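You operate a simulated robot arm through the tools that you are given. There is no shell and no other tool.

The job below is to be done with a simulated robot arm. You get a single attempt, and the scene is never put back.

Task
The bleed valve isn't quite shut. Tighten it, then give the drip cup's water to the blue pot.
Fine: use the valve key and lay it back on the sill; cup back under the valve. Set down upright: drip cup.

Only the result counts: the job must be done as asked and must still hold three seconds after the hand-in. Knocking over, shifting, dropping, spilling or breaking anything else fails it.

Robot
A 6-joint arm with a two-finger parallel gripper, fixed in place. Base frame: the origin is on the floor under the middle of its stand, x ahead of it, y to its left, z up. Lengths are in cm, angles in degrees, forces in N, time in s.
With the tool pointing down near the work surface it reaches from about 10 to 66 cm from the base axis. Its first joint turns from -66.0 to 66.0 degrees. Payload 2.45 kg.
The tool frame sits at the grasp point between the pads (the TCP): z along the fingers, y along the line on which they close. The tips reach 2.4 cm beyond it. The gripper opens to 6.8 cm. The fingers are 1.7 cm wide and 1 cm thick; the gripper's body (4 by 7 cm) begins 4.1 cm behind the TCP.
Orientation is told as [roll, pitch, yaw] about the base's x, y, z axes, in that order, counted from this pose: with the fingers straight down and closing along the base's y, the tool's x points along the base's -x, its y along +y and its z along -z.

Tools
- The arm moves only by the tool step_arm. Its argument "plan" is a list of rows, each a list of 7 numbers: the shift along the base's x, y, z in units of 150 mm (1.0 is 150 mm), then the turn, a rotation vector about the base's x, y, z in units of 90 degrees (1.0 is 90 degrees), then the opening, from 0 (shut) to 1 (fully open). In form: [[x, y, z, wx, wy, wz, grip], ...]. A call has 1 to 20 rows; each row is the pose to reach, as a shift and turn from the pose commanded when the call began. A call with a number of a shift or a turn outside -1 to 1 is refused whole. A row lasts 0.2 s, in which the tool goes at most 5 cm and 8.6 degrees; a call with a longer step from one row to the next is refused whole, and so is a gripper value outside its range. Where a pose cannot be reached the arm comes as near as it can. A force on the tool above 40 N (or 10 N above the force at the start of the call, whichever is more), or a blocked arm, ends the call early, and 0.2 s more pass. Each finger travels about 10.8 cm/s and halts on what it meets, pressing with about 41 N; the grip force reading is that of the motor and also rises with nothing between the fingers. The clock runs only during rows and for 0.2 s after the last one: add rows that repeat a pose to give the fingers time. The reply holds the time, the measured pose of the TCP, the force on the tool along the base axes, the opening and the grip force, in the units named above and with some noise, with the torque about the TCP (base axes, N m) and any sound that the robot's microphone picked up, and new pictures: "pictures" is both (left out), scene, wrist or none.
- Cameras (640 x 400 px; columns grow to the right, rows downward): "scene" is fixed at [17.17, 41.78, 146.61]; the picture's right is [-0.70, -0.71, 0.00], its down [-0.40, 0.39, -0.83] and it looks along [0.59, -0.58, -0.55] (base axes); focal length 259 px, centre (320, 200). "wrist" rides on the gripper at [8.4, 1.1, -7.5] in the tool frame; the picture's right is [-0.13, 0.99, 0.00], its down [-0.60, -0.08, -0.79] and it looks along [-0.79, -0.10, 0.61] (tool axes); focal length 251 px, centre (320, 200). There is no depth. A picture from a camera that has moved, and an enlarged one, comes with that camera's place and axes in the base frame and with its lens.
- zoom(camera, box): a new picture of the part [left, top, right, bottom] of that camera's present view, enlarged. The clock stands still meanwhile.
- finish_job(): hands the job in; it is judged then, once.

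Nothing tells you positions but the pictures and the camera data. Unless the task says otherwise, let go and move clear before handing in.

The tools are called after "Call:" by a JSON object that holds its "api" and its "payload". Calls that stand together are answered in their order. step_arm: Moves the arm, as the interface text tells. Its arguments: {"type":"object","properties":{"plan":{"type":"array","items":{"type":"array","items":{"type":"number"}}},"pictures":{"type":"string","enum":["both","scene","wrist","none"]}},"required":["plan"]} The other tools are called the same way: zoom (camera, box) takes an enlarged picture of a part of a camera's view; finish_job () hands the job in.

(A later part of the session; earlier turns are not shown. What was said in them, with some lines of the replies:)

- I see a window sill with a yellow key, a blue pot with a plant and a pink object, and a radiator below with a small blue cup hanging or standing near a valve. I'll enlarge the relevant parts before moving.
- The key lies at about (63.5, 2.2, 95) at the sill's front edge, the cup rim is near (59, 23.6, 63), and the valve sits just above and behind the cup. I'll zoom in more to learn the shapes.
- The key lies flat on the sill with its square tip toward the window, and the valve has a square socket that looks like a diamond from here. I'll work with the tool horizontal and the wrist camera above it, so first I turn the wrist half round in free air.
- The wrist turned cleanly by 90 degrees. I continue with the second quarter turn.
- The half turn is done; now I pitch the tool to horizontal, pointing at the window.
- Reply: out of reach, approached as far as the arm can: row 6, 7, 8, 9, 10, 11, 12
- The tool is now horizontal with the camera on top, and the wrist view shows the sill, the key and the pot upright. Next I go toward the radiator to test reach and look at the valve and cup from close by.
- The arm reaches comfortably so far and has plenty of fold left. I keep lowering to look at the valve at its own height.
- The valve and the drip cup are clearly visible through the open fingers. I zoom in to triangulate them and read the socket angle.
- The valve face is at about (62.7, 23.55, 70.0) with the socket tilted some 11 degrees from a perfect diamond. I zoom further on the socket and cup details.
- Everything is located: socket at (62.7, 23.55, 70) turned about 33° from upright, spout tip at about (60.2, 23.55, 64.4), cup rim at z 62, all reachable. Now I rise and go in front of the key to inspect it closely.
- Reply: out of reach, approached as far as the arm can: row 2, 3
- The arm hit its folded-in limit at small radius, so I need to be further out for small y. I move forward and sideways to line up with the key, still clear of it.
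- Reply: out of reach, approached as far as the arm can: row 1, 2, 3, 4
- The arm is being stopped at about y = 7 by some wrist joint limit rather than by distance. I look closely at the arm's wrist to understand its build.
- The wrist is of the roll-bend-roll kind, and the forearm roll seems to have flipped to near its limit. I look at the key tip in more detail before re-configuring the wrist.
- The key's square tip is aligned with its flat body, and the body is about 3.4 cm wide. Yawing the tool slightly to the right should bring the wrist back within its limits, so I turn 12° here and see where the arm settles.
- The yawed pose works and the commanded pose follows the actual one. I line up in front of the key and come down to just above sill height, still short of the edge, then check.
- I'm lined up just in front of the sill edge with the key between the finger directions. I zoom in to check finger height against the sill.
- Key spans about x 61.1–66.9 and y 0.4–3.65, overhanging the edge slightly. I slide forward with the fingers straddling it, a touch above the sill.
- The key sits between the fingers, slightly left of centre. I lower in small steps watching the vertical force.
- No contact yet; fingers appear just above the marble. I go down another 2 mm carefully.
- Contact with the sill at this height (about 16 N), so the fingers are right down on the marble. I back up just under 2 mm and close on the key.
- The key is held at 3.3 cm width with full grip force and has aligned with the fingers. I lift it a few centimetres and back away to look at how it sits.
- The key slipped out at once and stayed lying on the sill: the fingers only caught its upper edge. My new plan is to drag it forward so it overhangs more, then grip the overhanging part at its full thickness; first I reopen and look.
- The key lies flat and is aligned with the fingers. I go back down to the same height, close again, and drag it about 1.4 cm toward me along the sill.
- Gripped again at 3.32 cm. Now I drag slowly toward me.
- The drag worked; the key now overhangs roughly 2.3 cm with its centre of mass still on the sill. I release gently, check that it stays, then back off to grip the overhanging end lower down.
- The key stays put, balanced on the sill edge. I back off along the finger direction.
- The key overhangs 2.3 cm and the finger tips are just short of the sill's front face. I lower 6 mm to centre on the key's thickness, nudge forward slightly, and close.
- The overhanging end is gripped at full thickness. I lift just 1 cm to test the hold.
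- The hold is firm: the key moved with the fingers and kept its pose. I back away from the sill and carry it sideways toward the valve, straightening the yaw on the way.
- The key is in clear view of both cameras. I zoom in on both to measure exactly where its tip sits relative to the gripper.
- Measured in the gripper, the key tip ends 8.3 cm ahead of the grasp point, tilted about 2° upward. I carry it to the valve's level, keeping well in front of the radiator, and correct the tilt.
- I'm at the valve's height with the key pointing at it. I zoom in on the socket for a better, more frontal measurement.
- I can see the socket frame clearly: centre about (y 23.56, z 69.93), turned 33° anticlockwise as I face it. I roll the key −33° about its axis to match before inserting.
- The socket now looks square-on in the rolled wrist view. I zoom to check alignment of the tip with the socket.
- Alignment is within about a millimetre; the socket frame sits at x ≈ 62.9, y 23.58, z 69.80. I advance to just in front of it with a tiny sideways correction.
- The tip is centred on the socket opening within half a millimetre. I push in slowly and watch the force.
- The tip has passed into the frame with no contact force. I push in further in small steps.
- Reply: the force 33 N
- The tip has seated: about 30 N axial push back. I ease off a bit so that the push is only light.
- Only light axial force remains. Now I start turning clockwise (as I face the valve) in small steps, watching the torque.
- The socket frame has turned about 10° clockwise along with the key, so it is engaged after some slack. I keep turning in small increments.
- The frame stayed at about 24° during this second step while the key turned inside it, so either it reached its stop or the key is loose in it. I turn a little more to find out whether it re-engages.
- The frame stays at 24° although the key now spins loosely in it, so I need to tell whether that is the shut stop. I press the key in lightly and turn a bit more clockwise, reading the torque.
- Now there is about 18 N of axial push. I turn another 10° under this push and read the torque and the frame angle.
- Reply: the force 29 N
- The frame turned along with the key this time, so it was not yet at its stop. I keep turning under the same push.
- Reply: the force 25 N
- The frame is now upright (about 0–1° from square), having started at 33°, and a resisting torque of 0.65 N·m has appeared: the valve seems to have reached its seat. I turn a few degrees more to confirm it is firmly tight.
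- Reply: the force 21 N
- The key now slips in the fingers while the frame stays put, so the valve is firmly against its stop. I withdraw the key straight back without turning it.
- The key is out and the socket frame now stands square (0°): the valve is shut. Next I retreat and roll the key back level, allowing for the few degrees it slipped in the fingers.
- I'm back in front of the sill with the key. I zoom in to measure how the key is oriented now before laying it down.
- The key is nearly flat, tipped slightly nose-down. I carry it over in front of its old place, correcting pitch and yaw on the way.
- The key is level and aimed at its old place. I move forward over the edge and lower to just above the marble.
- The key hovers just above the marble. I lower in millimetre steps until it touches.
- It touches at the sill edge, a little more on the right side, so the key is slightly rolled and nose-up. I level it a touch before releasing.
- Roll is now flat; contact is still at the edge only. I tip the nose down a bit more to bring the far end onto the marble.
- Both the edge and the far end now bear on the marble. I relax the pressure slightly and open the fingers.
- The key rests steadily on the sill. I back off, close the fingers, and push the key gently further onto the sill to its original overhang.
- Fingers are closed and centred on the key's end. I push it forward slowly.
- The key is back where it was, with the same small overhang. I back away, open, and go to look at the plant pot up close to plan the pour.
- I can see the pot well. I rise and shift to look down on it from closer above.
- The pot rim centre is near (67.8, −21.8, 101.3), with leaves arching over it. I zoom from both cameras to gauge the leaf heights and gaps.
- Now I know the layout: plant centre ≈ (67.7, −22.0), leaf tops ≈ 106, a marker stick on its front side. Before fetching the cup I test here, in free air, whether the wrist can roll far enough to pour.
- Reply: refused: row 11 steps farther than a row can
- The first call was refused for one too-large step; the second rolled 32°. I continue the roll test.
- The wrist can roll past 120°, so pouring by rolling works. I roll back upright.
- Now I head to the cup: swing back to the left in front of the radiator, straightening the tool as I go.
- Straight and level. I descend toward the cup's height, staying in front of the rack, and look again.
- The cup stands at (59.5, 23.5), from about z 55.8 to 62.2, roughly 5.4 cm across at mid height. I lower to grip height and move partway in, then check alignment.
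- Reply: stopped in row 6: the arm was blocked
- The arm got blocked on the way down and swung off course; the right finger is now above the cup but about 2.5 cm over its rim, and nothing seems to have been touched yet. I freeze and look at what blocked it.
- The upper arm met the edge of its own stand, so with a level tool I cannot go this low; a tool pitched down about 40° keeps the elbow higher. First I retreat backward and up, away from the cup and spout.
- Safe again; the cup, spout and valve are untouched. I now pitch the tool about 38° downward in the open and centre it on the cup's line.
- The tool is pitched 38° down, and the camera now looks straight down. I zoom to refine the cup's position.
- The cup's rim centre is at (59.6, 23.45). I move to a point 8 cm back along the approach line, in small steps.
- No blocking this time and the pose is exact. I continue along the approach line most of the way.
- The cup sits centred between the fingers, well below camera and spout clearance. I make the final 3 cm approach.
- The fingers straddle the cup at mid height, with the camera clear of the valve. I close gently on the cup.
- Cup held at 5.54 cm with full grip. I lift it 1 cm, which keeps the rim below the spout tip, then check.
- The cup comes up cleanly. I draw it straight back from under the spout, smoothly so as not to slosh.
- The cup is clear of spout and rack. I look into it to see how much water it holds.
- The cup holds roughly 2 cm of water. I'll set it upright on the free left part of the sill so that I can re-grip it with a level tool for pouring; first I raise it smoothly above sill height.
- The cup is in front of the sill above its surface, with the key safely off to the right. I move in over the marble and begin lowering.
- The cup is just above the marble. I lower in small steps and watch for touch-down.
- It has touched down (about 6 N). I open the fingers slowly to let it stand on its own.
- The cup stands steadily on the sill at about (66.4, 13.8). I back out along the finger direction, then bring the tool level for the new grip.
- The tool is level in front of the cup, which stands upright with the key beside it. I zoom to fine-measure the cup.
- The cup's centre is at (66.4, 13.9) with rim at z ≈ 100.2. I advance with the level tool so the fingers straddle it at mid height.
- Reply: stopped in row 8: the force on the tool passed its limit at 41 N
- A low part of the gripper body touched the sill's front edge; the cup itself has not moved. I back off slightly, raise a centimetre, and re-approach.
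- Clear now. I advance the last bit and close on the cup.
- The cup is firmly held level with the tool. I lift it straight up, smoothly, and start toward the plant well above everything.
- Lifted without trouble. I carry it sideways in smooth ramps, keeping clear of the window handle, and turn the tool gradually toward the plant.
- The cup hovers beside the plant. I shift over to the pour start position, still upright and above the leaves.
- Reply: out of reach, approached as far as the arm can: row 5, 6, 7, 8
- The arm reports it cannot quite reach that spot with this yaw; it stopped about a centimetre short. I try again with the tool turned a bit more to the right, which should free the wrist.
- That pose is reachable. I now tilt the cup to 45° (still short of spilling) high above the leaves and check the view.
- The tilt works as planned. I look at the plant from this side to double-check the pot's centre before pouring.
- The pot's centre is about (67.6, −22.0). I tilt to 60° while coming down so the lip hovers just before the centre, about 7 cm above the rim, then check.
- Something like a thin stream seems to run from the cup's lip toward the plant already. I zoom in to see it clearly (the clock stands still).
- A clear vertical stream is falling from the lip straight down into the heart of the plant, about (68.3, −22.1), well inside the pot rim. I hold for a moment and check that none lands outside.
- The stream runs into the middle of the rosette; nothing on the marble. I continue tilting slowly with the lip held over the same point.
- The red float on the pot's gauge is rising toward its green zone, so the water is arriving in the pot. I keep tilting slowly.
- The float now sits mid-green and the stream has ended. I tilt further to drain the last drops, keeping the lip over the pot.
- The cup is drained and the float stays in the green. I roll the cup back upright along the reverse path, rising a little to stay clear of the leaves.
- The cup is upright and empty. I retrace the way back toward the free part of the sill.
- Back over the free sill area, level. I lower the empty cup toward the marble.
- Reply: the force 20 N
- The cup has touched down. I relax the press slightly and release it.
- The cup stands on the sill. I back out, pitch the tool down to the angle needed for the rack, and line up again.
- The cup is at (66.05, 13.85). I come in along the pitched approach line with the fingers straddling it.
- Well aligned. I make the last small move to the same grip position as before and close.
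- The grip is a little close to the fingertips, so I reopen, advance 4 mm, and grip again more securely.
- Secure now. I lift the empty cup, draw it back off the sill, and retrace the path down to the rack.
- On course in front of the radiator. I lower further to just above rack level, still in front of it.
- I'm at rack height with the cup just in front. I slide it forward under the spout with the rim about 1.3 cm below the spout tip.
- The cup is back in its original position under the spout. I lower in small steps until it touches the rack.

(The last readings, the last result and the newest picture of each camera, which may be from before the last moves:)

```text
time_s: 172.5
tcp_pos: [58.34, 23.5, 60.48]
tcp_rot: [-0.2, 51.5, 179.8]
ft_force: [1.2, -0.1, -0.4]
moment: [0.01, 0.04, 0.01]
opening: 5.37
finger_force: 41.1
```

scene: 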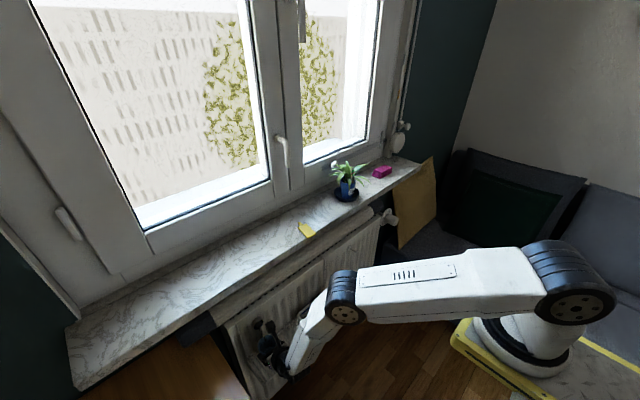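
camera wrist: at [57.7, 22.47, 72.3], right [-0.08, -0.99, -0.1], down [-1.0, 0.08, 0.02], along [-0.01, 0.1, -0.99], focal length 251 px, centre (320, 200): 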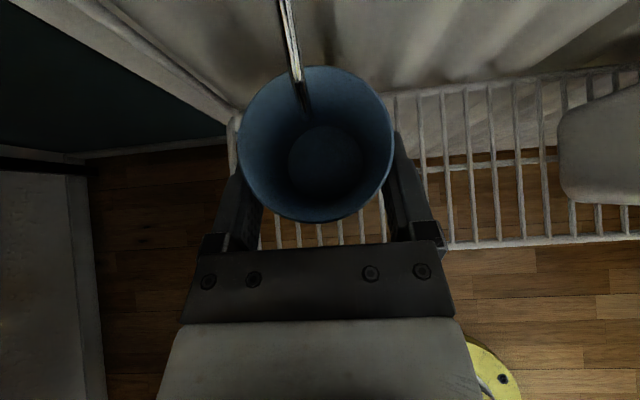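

Call:
{"api": "step_arm", "payload": {"plan": [[0, 0, -0.004, 0, 0, 0, 0.7], [0, 0, -0.008, 0, 0, 0, 0.7]], "pictures": "none"}}

Call:
{"api": "step_arm", "payload": {"plan": [[0, 0, -0.004, 0, 0, 0, 0.7], [0, 0, -0.007, 0, 0, 0, 0.7]], "pictures": "none"}}

Call:
{"api": "zoom", "payload": {"camera": "wrist", "box": [200, 20, 440, 250]}}

```text
time_s: 173.1
tcp_pos: [58.46, 23.49, 60.51]
tcp_rot: [0.0, 51.5, 179.7]
ft_force: [-1.8, -0.7, 3.7]
moment: [-0.07, -0.03, -0.07]
opening: 5.39
finger_force: 40.7
```

```text
time_s: 173.7
tcp_pos: [58.51, 23.49, 60.45]
tcp_rot: [-0.3, 51.8, 179.8]
ft_force: [-2.8, -2.3, 15.4]
moment: [-0.42, 0.05, -0.07]
opening: 5.39
finger_force: 41.1
```

```text
1.74 times, centred on (320, 135) of wrist
camera zoom: at [57.75, 22.49, 71.47], right [-0.08, -0.99, -0.1], down [-1.0, 0.08, 0.02], along [-0.01, 0.1, -0.99], focal length 437 px, centre (320, 313)
```

zoom: 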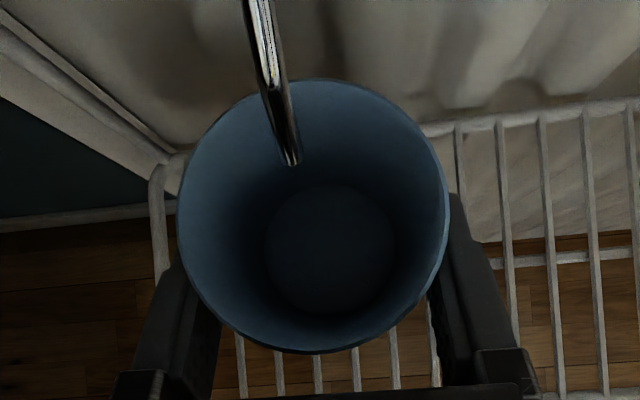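

It stands on the rack, at the same height where I picked it up. I relax the press and open the fingers slowly.

Call:
{"api": "step_arm", "payload": {"plan": [[0, 0, 0.006, 0, 0, 0, 0.7], [0, 0, 0.006, 0, 0, 0, 0.78], [0, 0, 0.006, 0, 0, 0, 0.82], [0, 0, 0.006, 0, 0, 0, 0.86], [0, 0, 0.006, 0, 0, 0, 0.92], [0, 0, 0.006, 0, 0, 0, 1], [0, 0, 0.006, 0, 0, 0, 1]], "pictures": "wrist"}}

Call:
{"api": "zoom", "payload": {"camera": "wrist", "box": [200, 20, 440, 250]}}

Call:
{"api": "zoom", "payload": {"camera": "scene", "box": [240, 312, 310, 380]}}

```text
time_s: 175.3
tcp_pos: [58.47, 23.63, 60.3]
tcp_rot: [-0.1, 51.5, 179.9]
ft_force: [-0.4, -0.5, 0.3]
moment: [0.01, -0.01, -0.01]
opening: 6.8
finger_force: 0.1
camera wrist: at [57.73, 22.46, 71.45], right [-0.08, -0.99, -0.1], down [-1.0, 0.08, 0.02], along [-0.01, 0.1, -0.99], focal length 251 px, centre (320, 200)
```

wrist: 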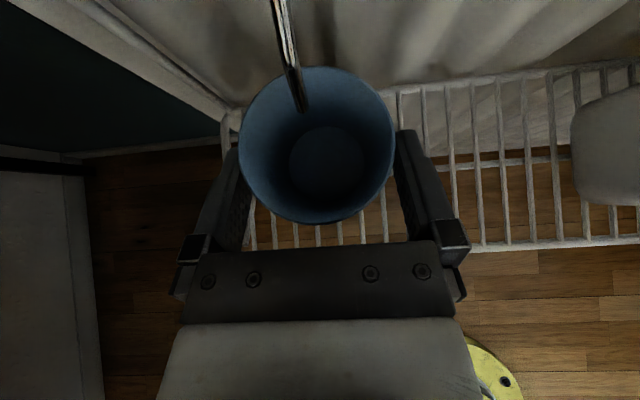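

```text
1.74 times, centred on (320, 135) of wrist
camera zoom: at [57.73, 22.46, 71.45], right [-0.08, -0.99, -0.1], down [-1.0, 0.08, 0.02], along [-0.01, 0.1, -0.99], focal length 437 px, centre (320, 313)
```

zoom: 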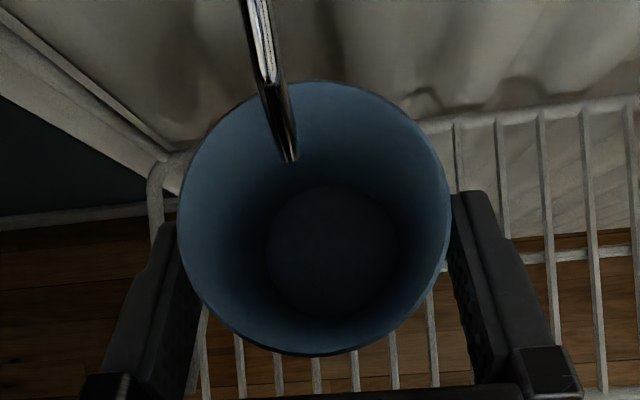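

```text
5.88 times, centred on (275, 346) of scene
camera zoom: at [17.17, 41.79, 146.61], right [-0.7, -0.71, 0.0], down [-0.4, 0.39, -0.83], along [0.59, -0.58, -0.55], focal length 1526 px, centre (585, -659)
```

zoom: 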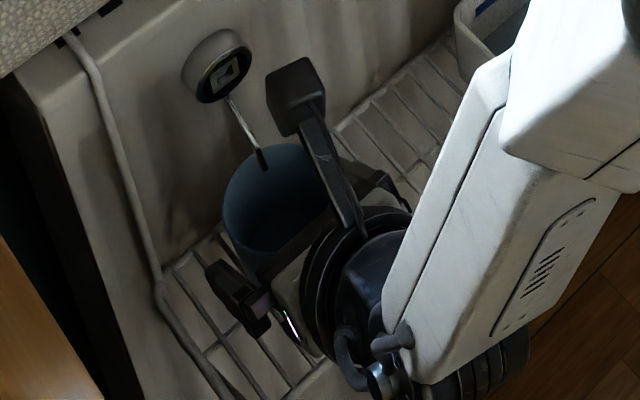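

The cup stands free under the valve. I back out along the approach line and rise clear.

Call:
{"api": "step_arm", "payload": {"plan": [[-0.03, 0, 0.024, 0, 0, 0, 1], [-0.09, 0, 0.072, 0, 0, 0, 1], [-0.18, 0, 0.143, 0, 0, 0, 1], [-0.3, 0, 0.238, 0, 0, 0, 1], [-0.42, 0, 0.333, 0, 0, 0, 1], [-0.55, 0, 0.45, 0, 0, 0, 1], [-0.65, 0, 0.6, 0, 0, 0, 1], [-0.7, 0, 0.78, 0, 0, 0, 1], [-0.7, 0, 0.95, 0, 0, 0, 1]], "pictures": "both"}}

Call:
{"api": "zoom", "payload": {"camera": "scene", "box": [240, 305, 320, 370]}}

Call:
{"api": "zoom", "payload": {"camera": "wrist", "box": [270, 0, 390, 110]}}

```text
time_s: 177.3
tcp_pos: [47.91, 23.45, 74.68]
tcp_rot: [-0.2, 51.5, 179.8]
ft_force: [0.1, -0.8, 0.3]
moment: [-0.01, -0.03, 0.0]
opening: 6.84
finger_force: 0.1
camera wrist: at [47.15, 22.4, 85.68], right [-0.08, -0.99, -0.1], down [-1.0, 0.08, 0.02], along [-0.01, 0.1, -0.99], focal length 251 px, centre (320, 200)
```

scene: 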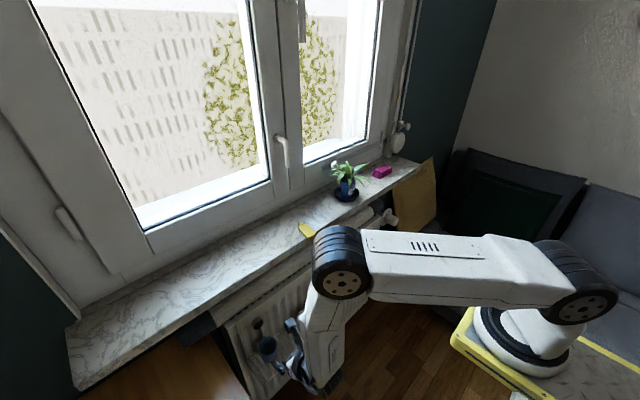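
wrist: 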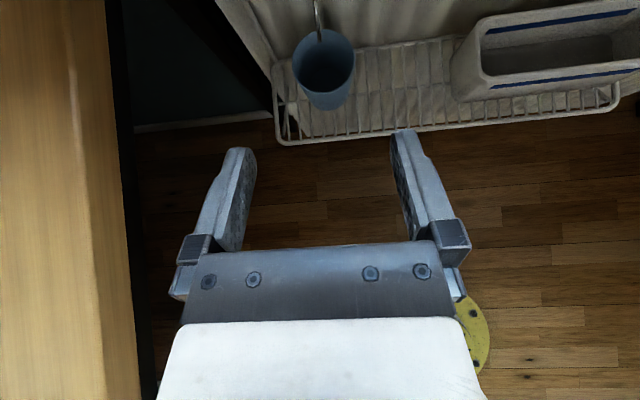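

```text
6.15 times, centred on (280, 338) of scene
camera zoom: at [17.17, 41.79, 146.61], right [-0.7, -0.71, 0.0], down [-0.4, 0.39, -0.83], along [0.59, -0.58, -0.55], focal length 1596 px, centre (566, -646)
```

zoom: 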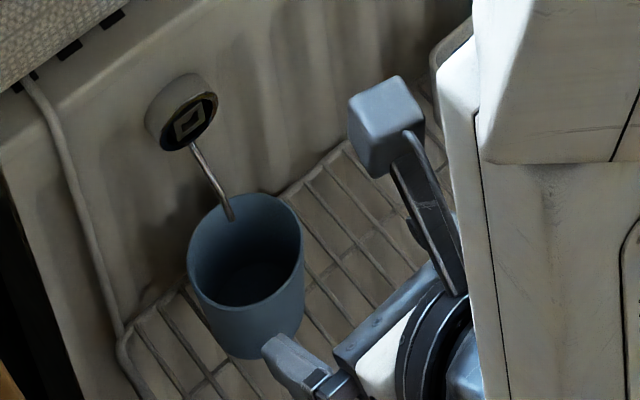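

```text
3.64 times, centred on (330, 55) of wrist
camera zoom: at [47.15, 22.4, 85.68], right [-0.08, -0.99, -0.1], down [-1.0, 0.08, 0.02], along [-0.01, 0.1, -0.99], focal length 914 px, centre (284, 727)
```

zoom: 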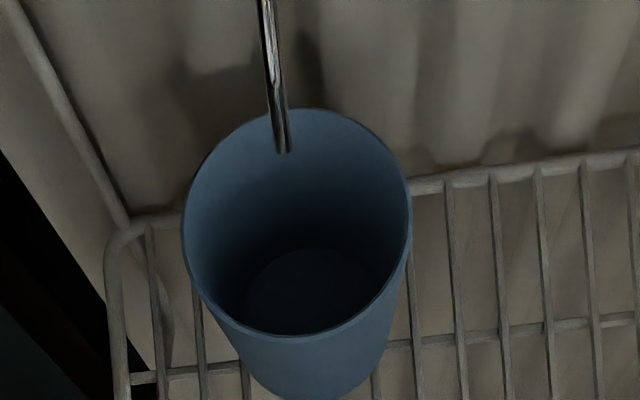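

The cup is back in place, empty and upright. I do a final check of the valve, key, plant and the rest of the scene.

Call:
{"api": "zoom", "payload": {"camera": "scene", "box": [255, 312, 279, 332]}}

Call:
{"api": "zoom", "payload": {"camera": "scene", "box": [285, 210, 325, 245]}}

Call:
{"api": "zoom", "payload": {"camera": "scene", "box": [320, 150, 400, 215]}}

```text
16.00 times, centred on (267, 322) of scene
camera zoom: at [17.17, 41.79, 146.61], right [-0.7, -0.71, 0.0], down [-0.4, 0.39, -0.83], along [0.59, -0.58, -0.55], focal length 4150 px, centre (1168, -1752)
```

zoom: 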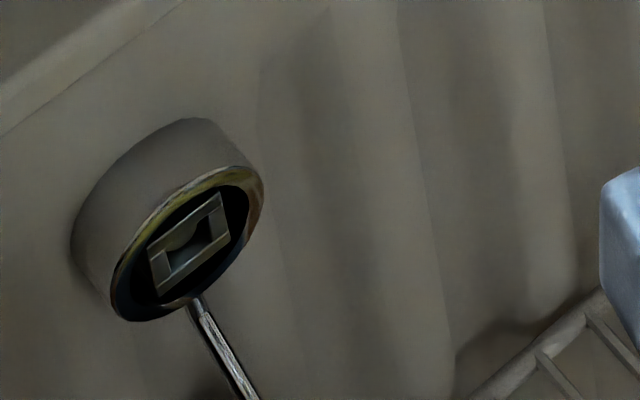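

```text
11.43 times, centred on (305, 228) of scene
camera zoom: at [17.17, 41.79, 146.61], right [-0.7, -0.71, 0.0], down [-0.4, 0.39, -0.83], along [0.59, -0.58, -0.55], focal length 2964 px, centre (491, -114)
```

zoom: 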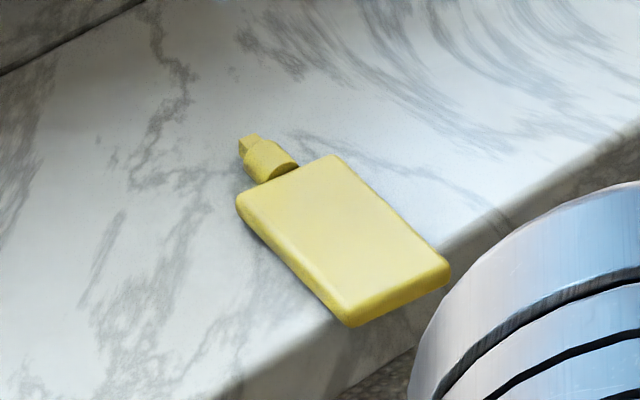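

```text
6.15 times, centred on (360, 182) of scene
camera zoom: at [17.17, 41.79, 146.61], right [-0.7, -0.71, 0.0], down [-0.4, 0.39, -0.83], along [0.59, -0.58, -0.55], focal length 1596 px, centre (74, 308)
```

zoom: 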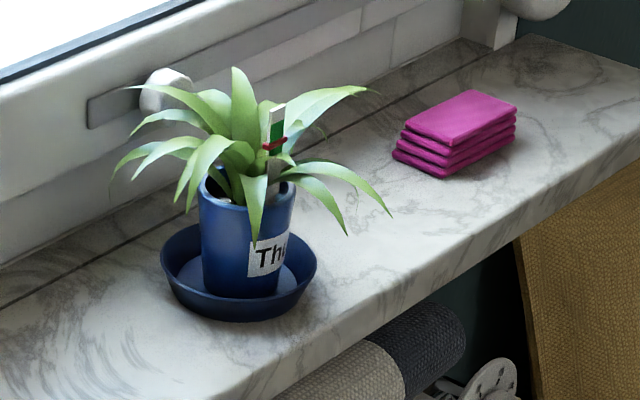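

Everything checks out: valve frame upright and shut, key lying on the sill, the gauge float in the green with no puddles, the cup empty and upright under the spout. I raise the arm clear and take a last look.

Call:
{"api": "step_arm", "payload": {"plan": [[0, 0, 0.15, 0, 0, 0, 1], [0, 0, 0.35, 0, 0, 0, 1], [0, -0.05, 0.6, 0, 0, 0, 1], [0, -0.1, 0.8, 0, 0, 0, 1], [0, -0.15, 1, 0, 0, 0, 1], [0, -0.15, 1, 0, 0, 0, 1], [0, -0.15, 1, 0, 0, 0, 1]], "pictures": "both"}}

Call:
{"api": "zoom", "payload": {"camera": "scene", "box": [200, 280, 360, 400]}}

Call:
{"api": "zoom", "payload": {"camera": "wrist", "box": [250, 0, 400, 140]}}

```text
time_s: 178.9
tcp_pos: [47.91, 21.28, 89.66]
tcp_rot: [-0.2, 51.4, 179.8]
ft_force: [-0.1, -0.7, 0.6]
moment: [0.02, 0.02, 0.01]
opening: 6.8
finger_force: 0.2
camera wrist: at [47.14, 20.21, 100.7], right [-0.08, -0.99, -0.1], down [-1.0, 0.08, 0.02], along [-0.01, 0.1, -0.99], focal length 251 px, centre (320, 200)
```

scene: 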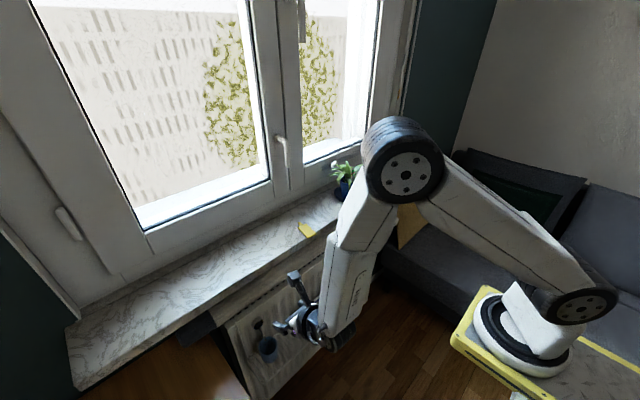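
wrist: 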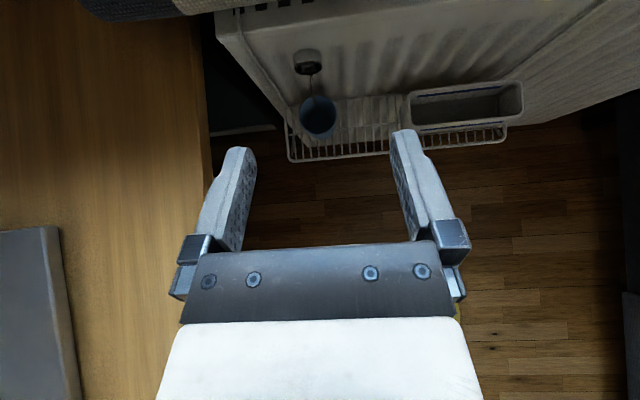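

```text
3.33 times, centred on (280, 340) of scene
camera zoom: at [17.17, 41.78, 146.61], right [-0.7, -0.71, 0.0], down [-0.4, 0.39, -0.83], along [0.59, -0.58, -0.55], focal length 865 px, centre (453, -267)
```

zoom: 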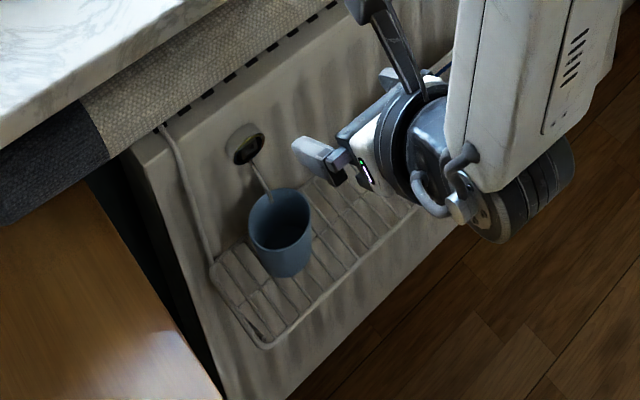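

```text
2.86 times, centred on (325, 70) of wrist
camera zoom: at [47.14, 20.21, 100.7], right [-0.08, -0.99, -0.1], down [-1.0, 0.08, 0.02], along [-0.01, 0.1, -0.99], focal length 718 px, centre (306, 571)
```

zoom: 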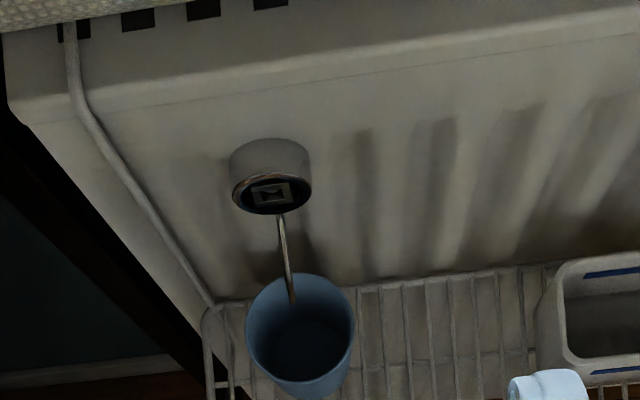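

The valve frame is square and shut, the cup stands upright and empty under the spout, the key lies on the sill, and the plant has its water. The arm is clear of everything, so I hand the job in.

Call:
{"api": "finish_job", "payload": {}}

```text
The job is handed in.
```

The bleed valve is shut, the drip cup's water is in the blue pot, and everything is back where you asked. I've handed the job in; I don't have the judge's result.

- **Valve:** I turned it about 33° clockwise with the key until it hit its stop. After that the key only slipped in the gripper, with a torque of about 0.5–0.65 N·m. The socket still looked fully closed in the last pictures.
- **Watering:** The pot's gauge float rose into its green zone. I saw no water on the sill or the saucer.
- **Key:** It lies flat on the sill in about its original place, with roughly the same small overhang at the front edge.
- **Cup:** It is empty and upright on the rack under the spout, at the same spot and height where I picked it up. To change my grip I set it down upright on the sill twice along the way.

Three things went less than smoothly:

- **First key grip:** The key slipped out at once, but it stayed lying on the sill.
- **Reaching for the cup:** With a level tool the arm jammed, apparently against its own stand. It ended up with one finger about 2.5 cm above the cup. I saw no sign that it touched the cup, spout or valve.
- **Gripping the cup on the sill:** The gripper body pressed on the sill's front edge once, with about 41 N. The cup did not move.
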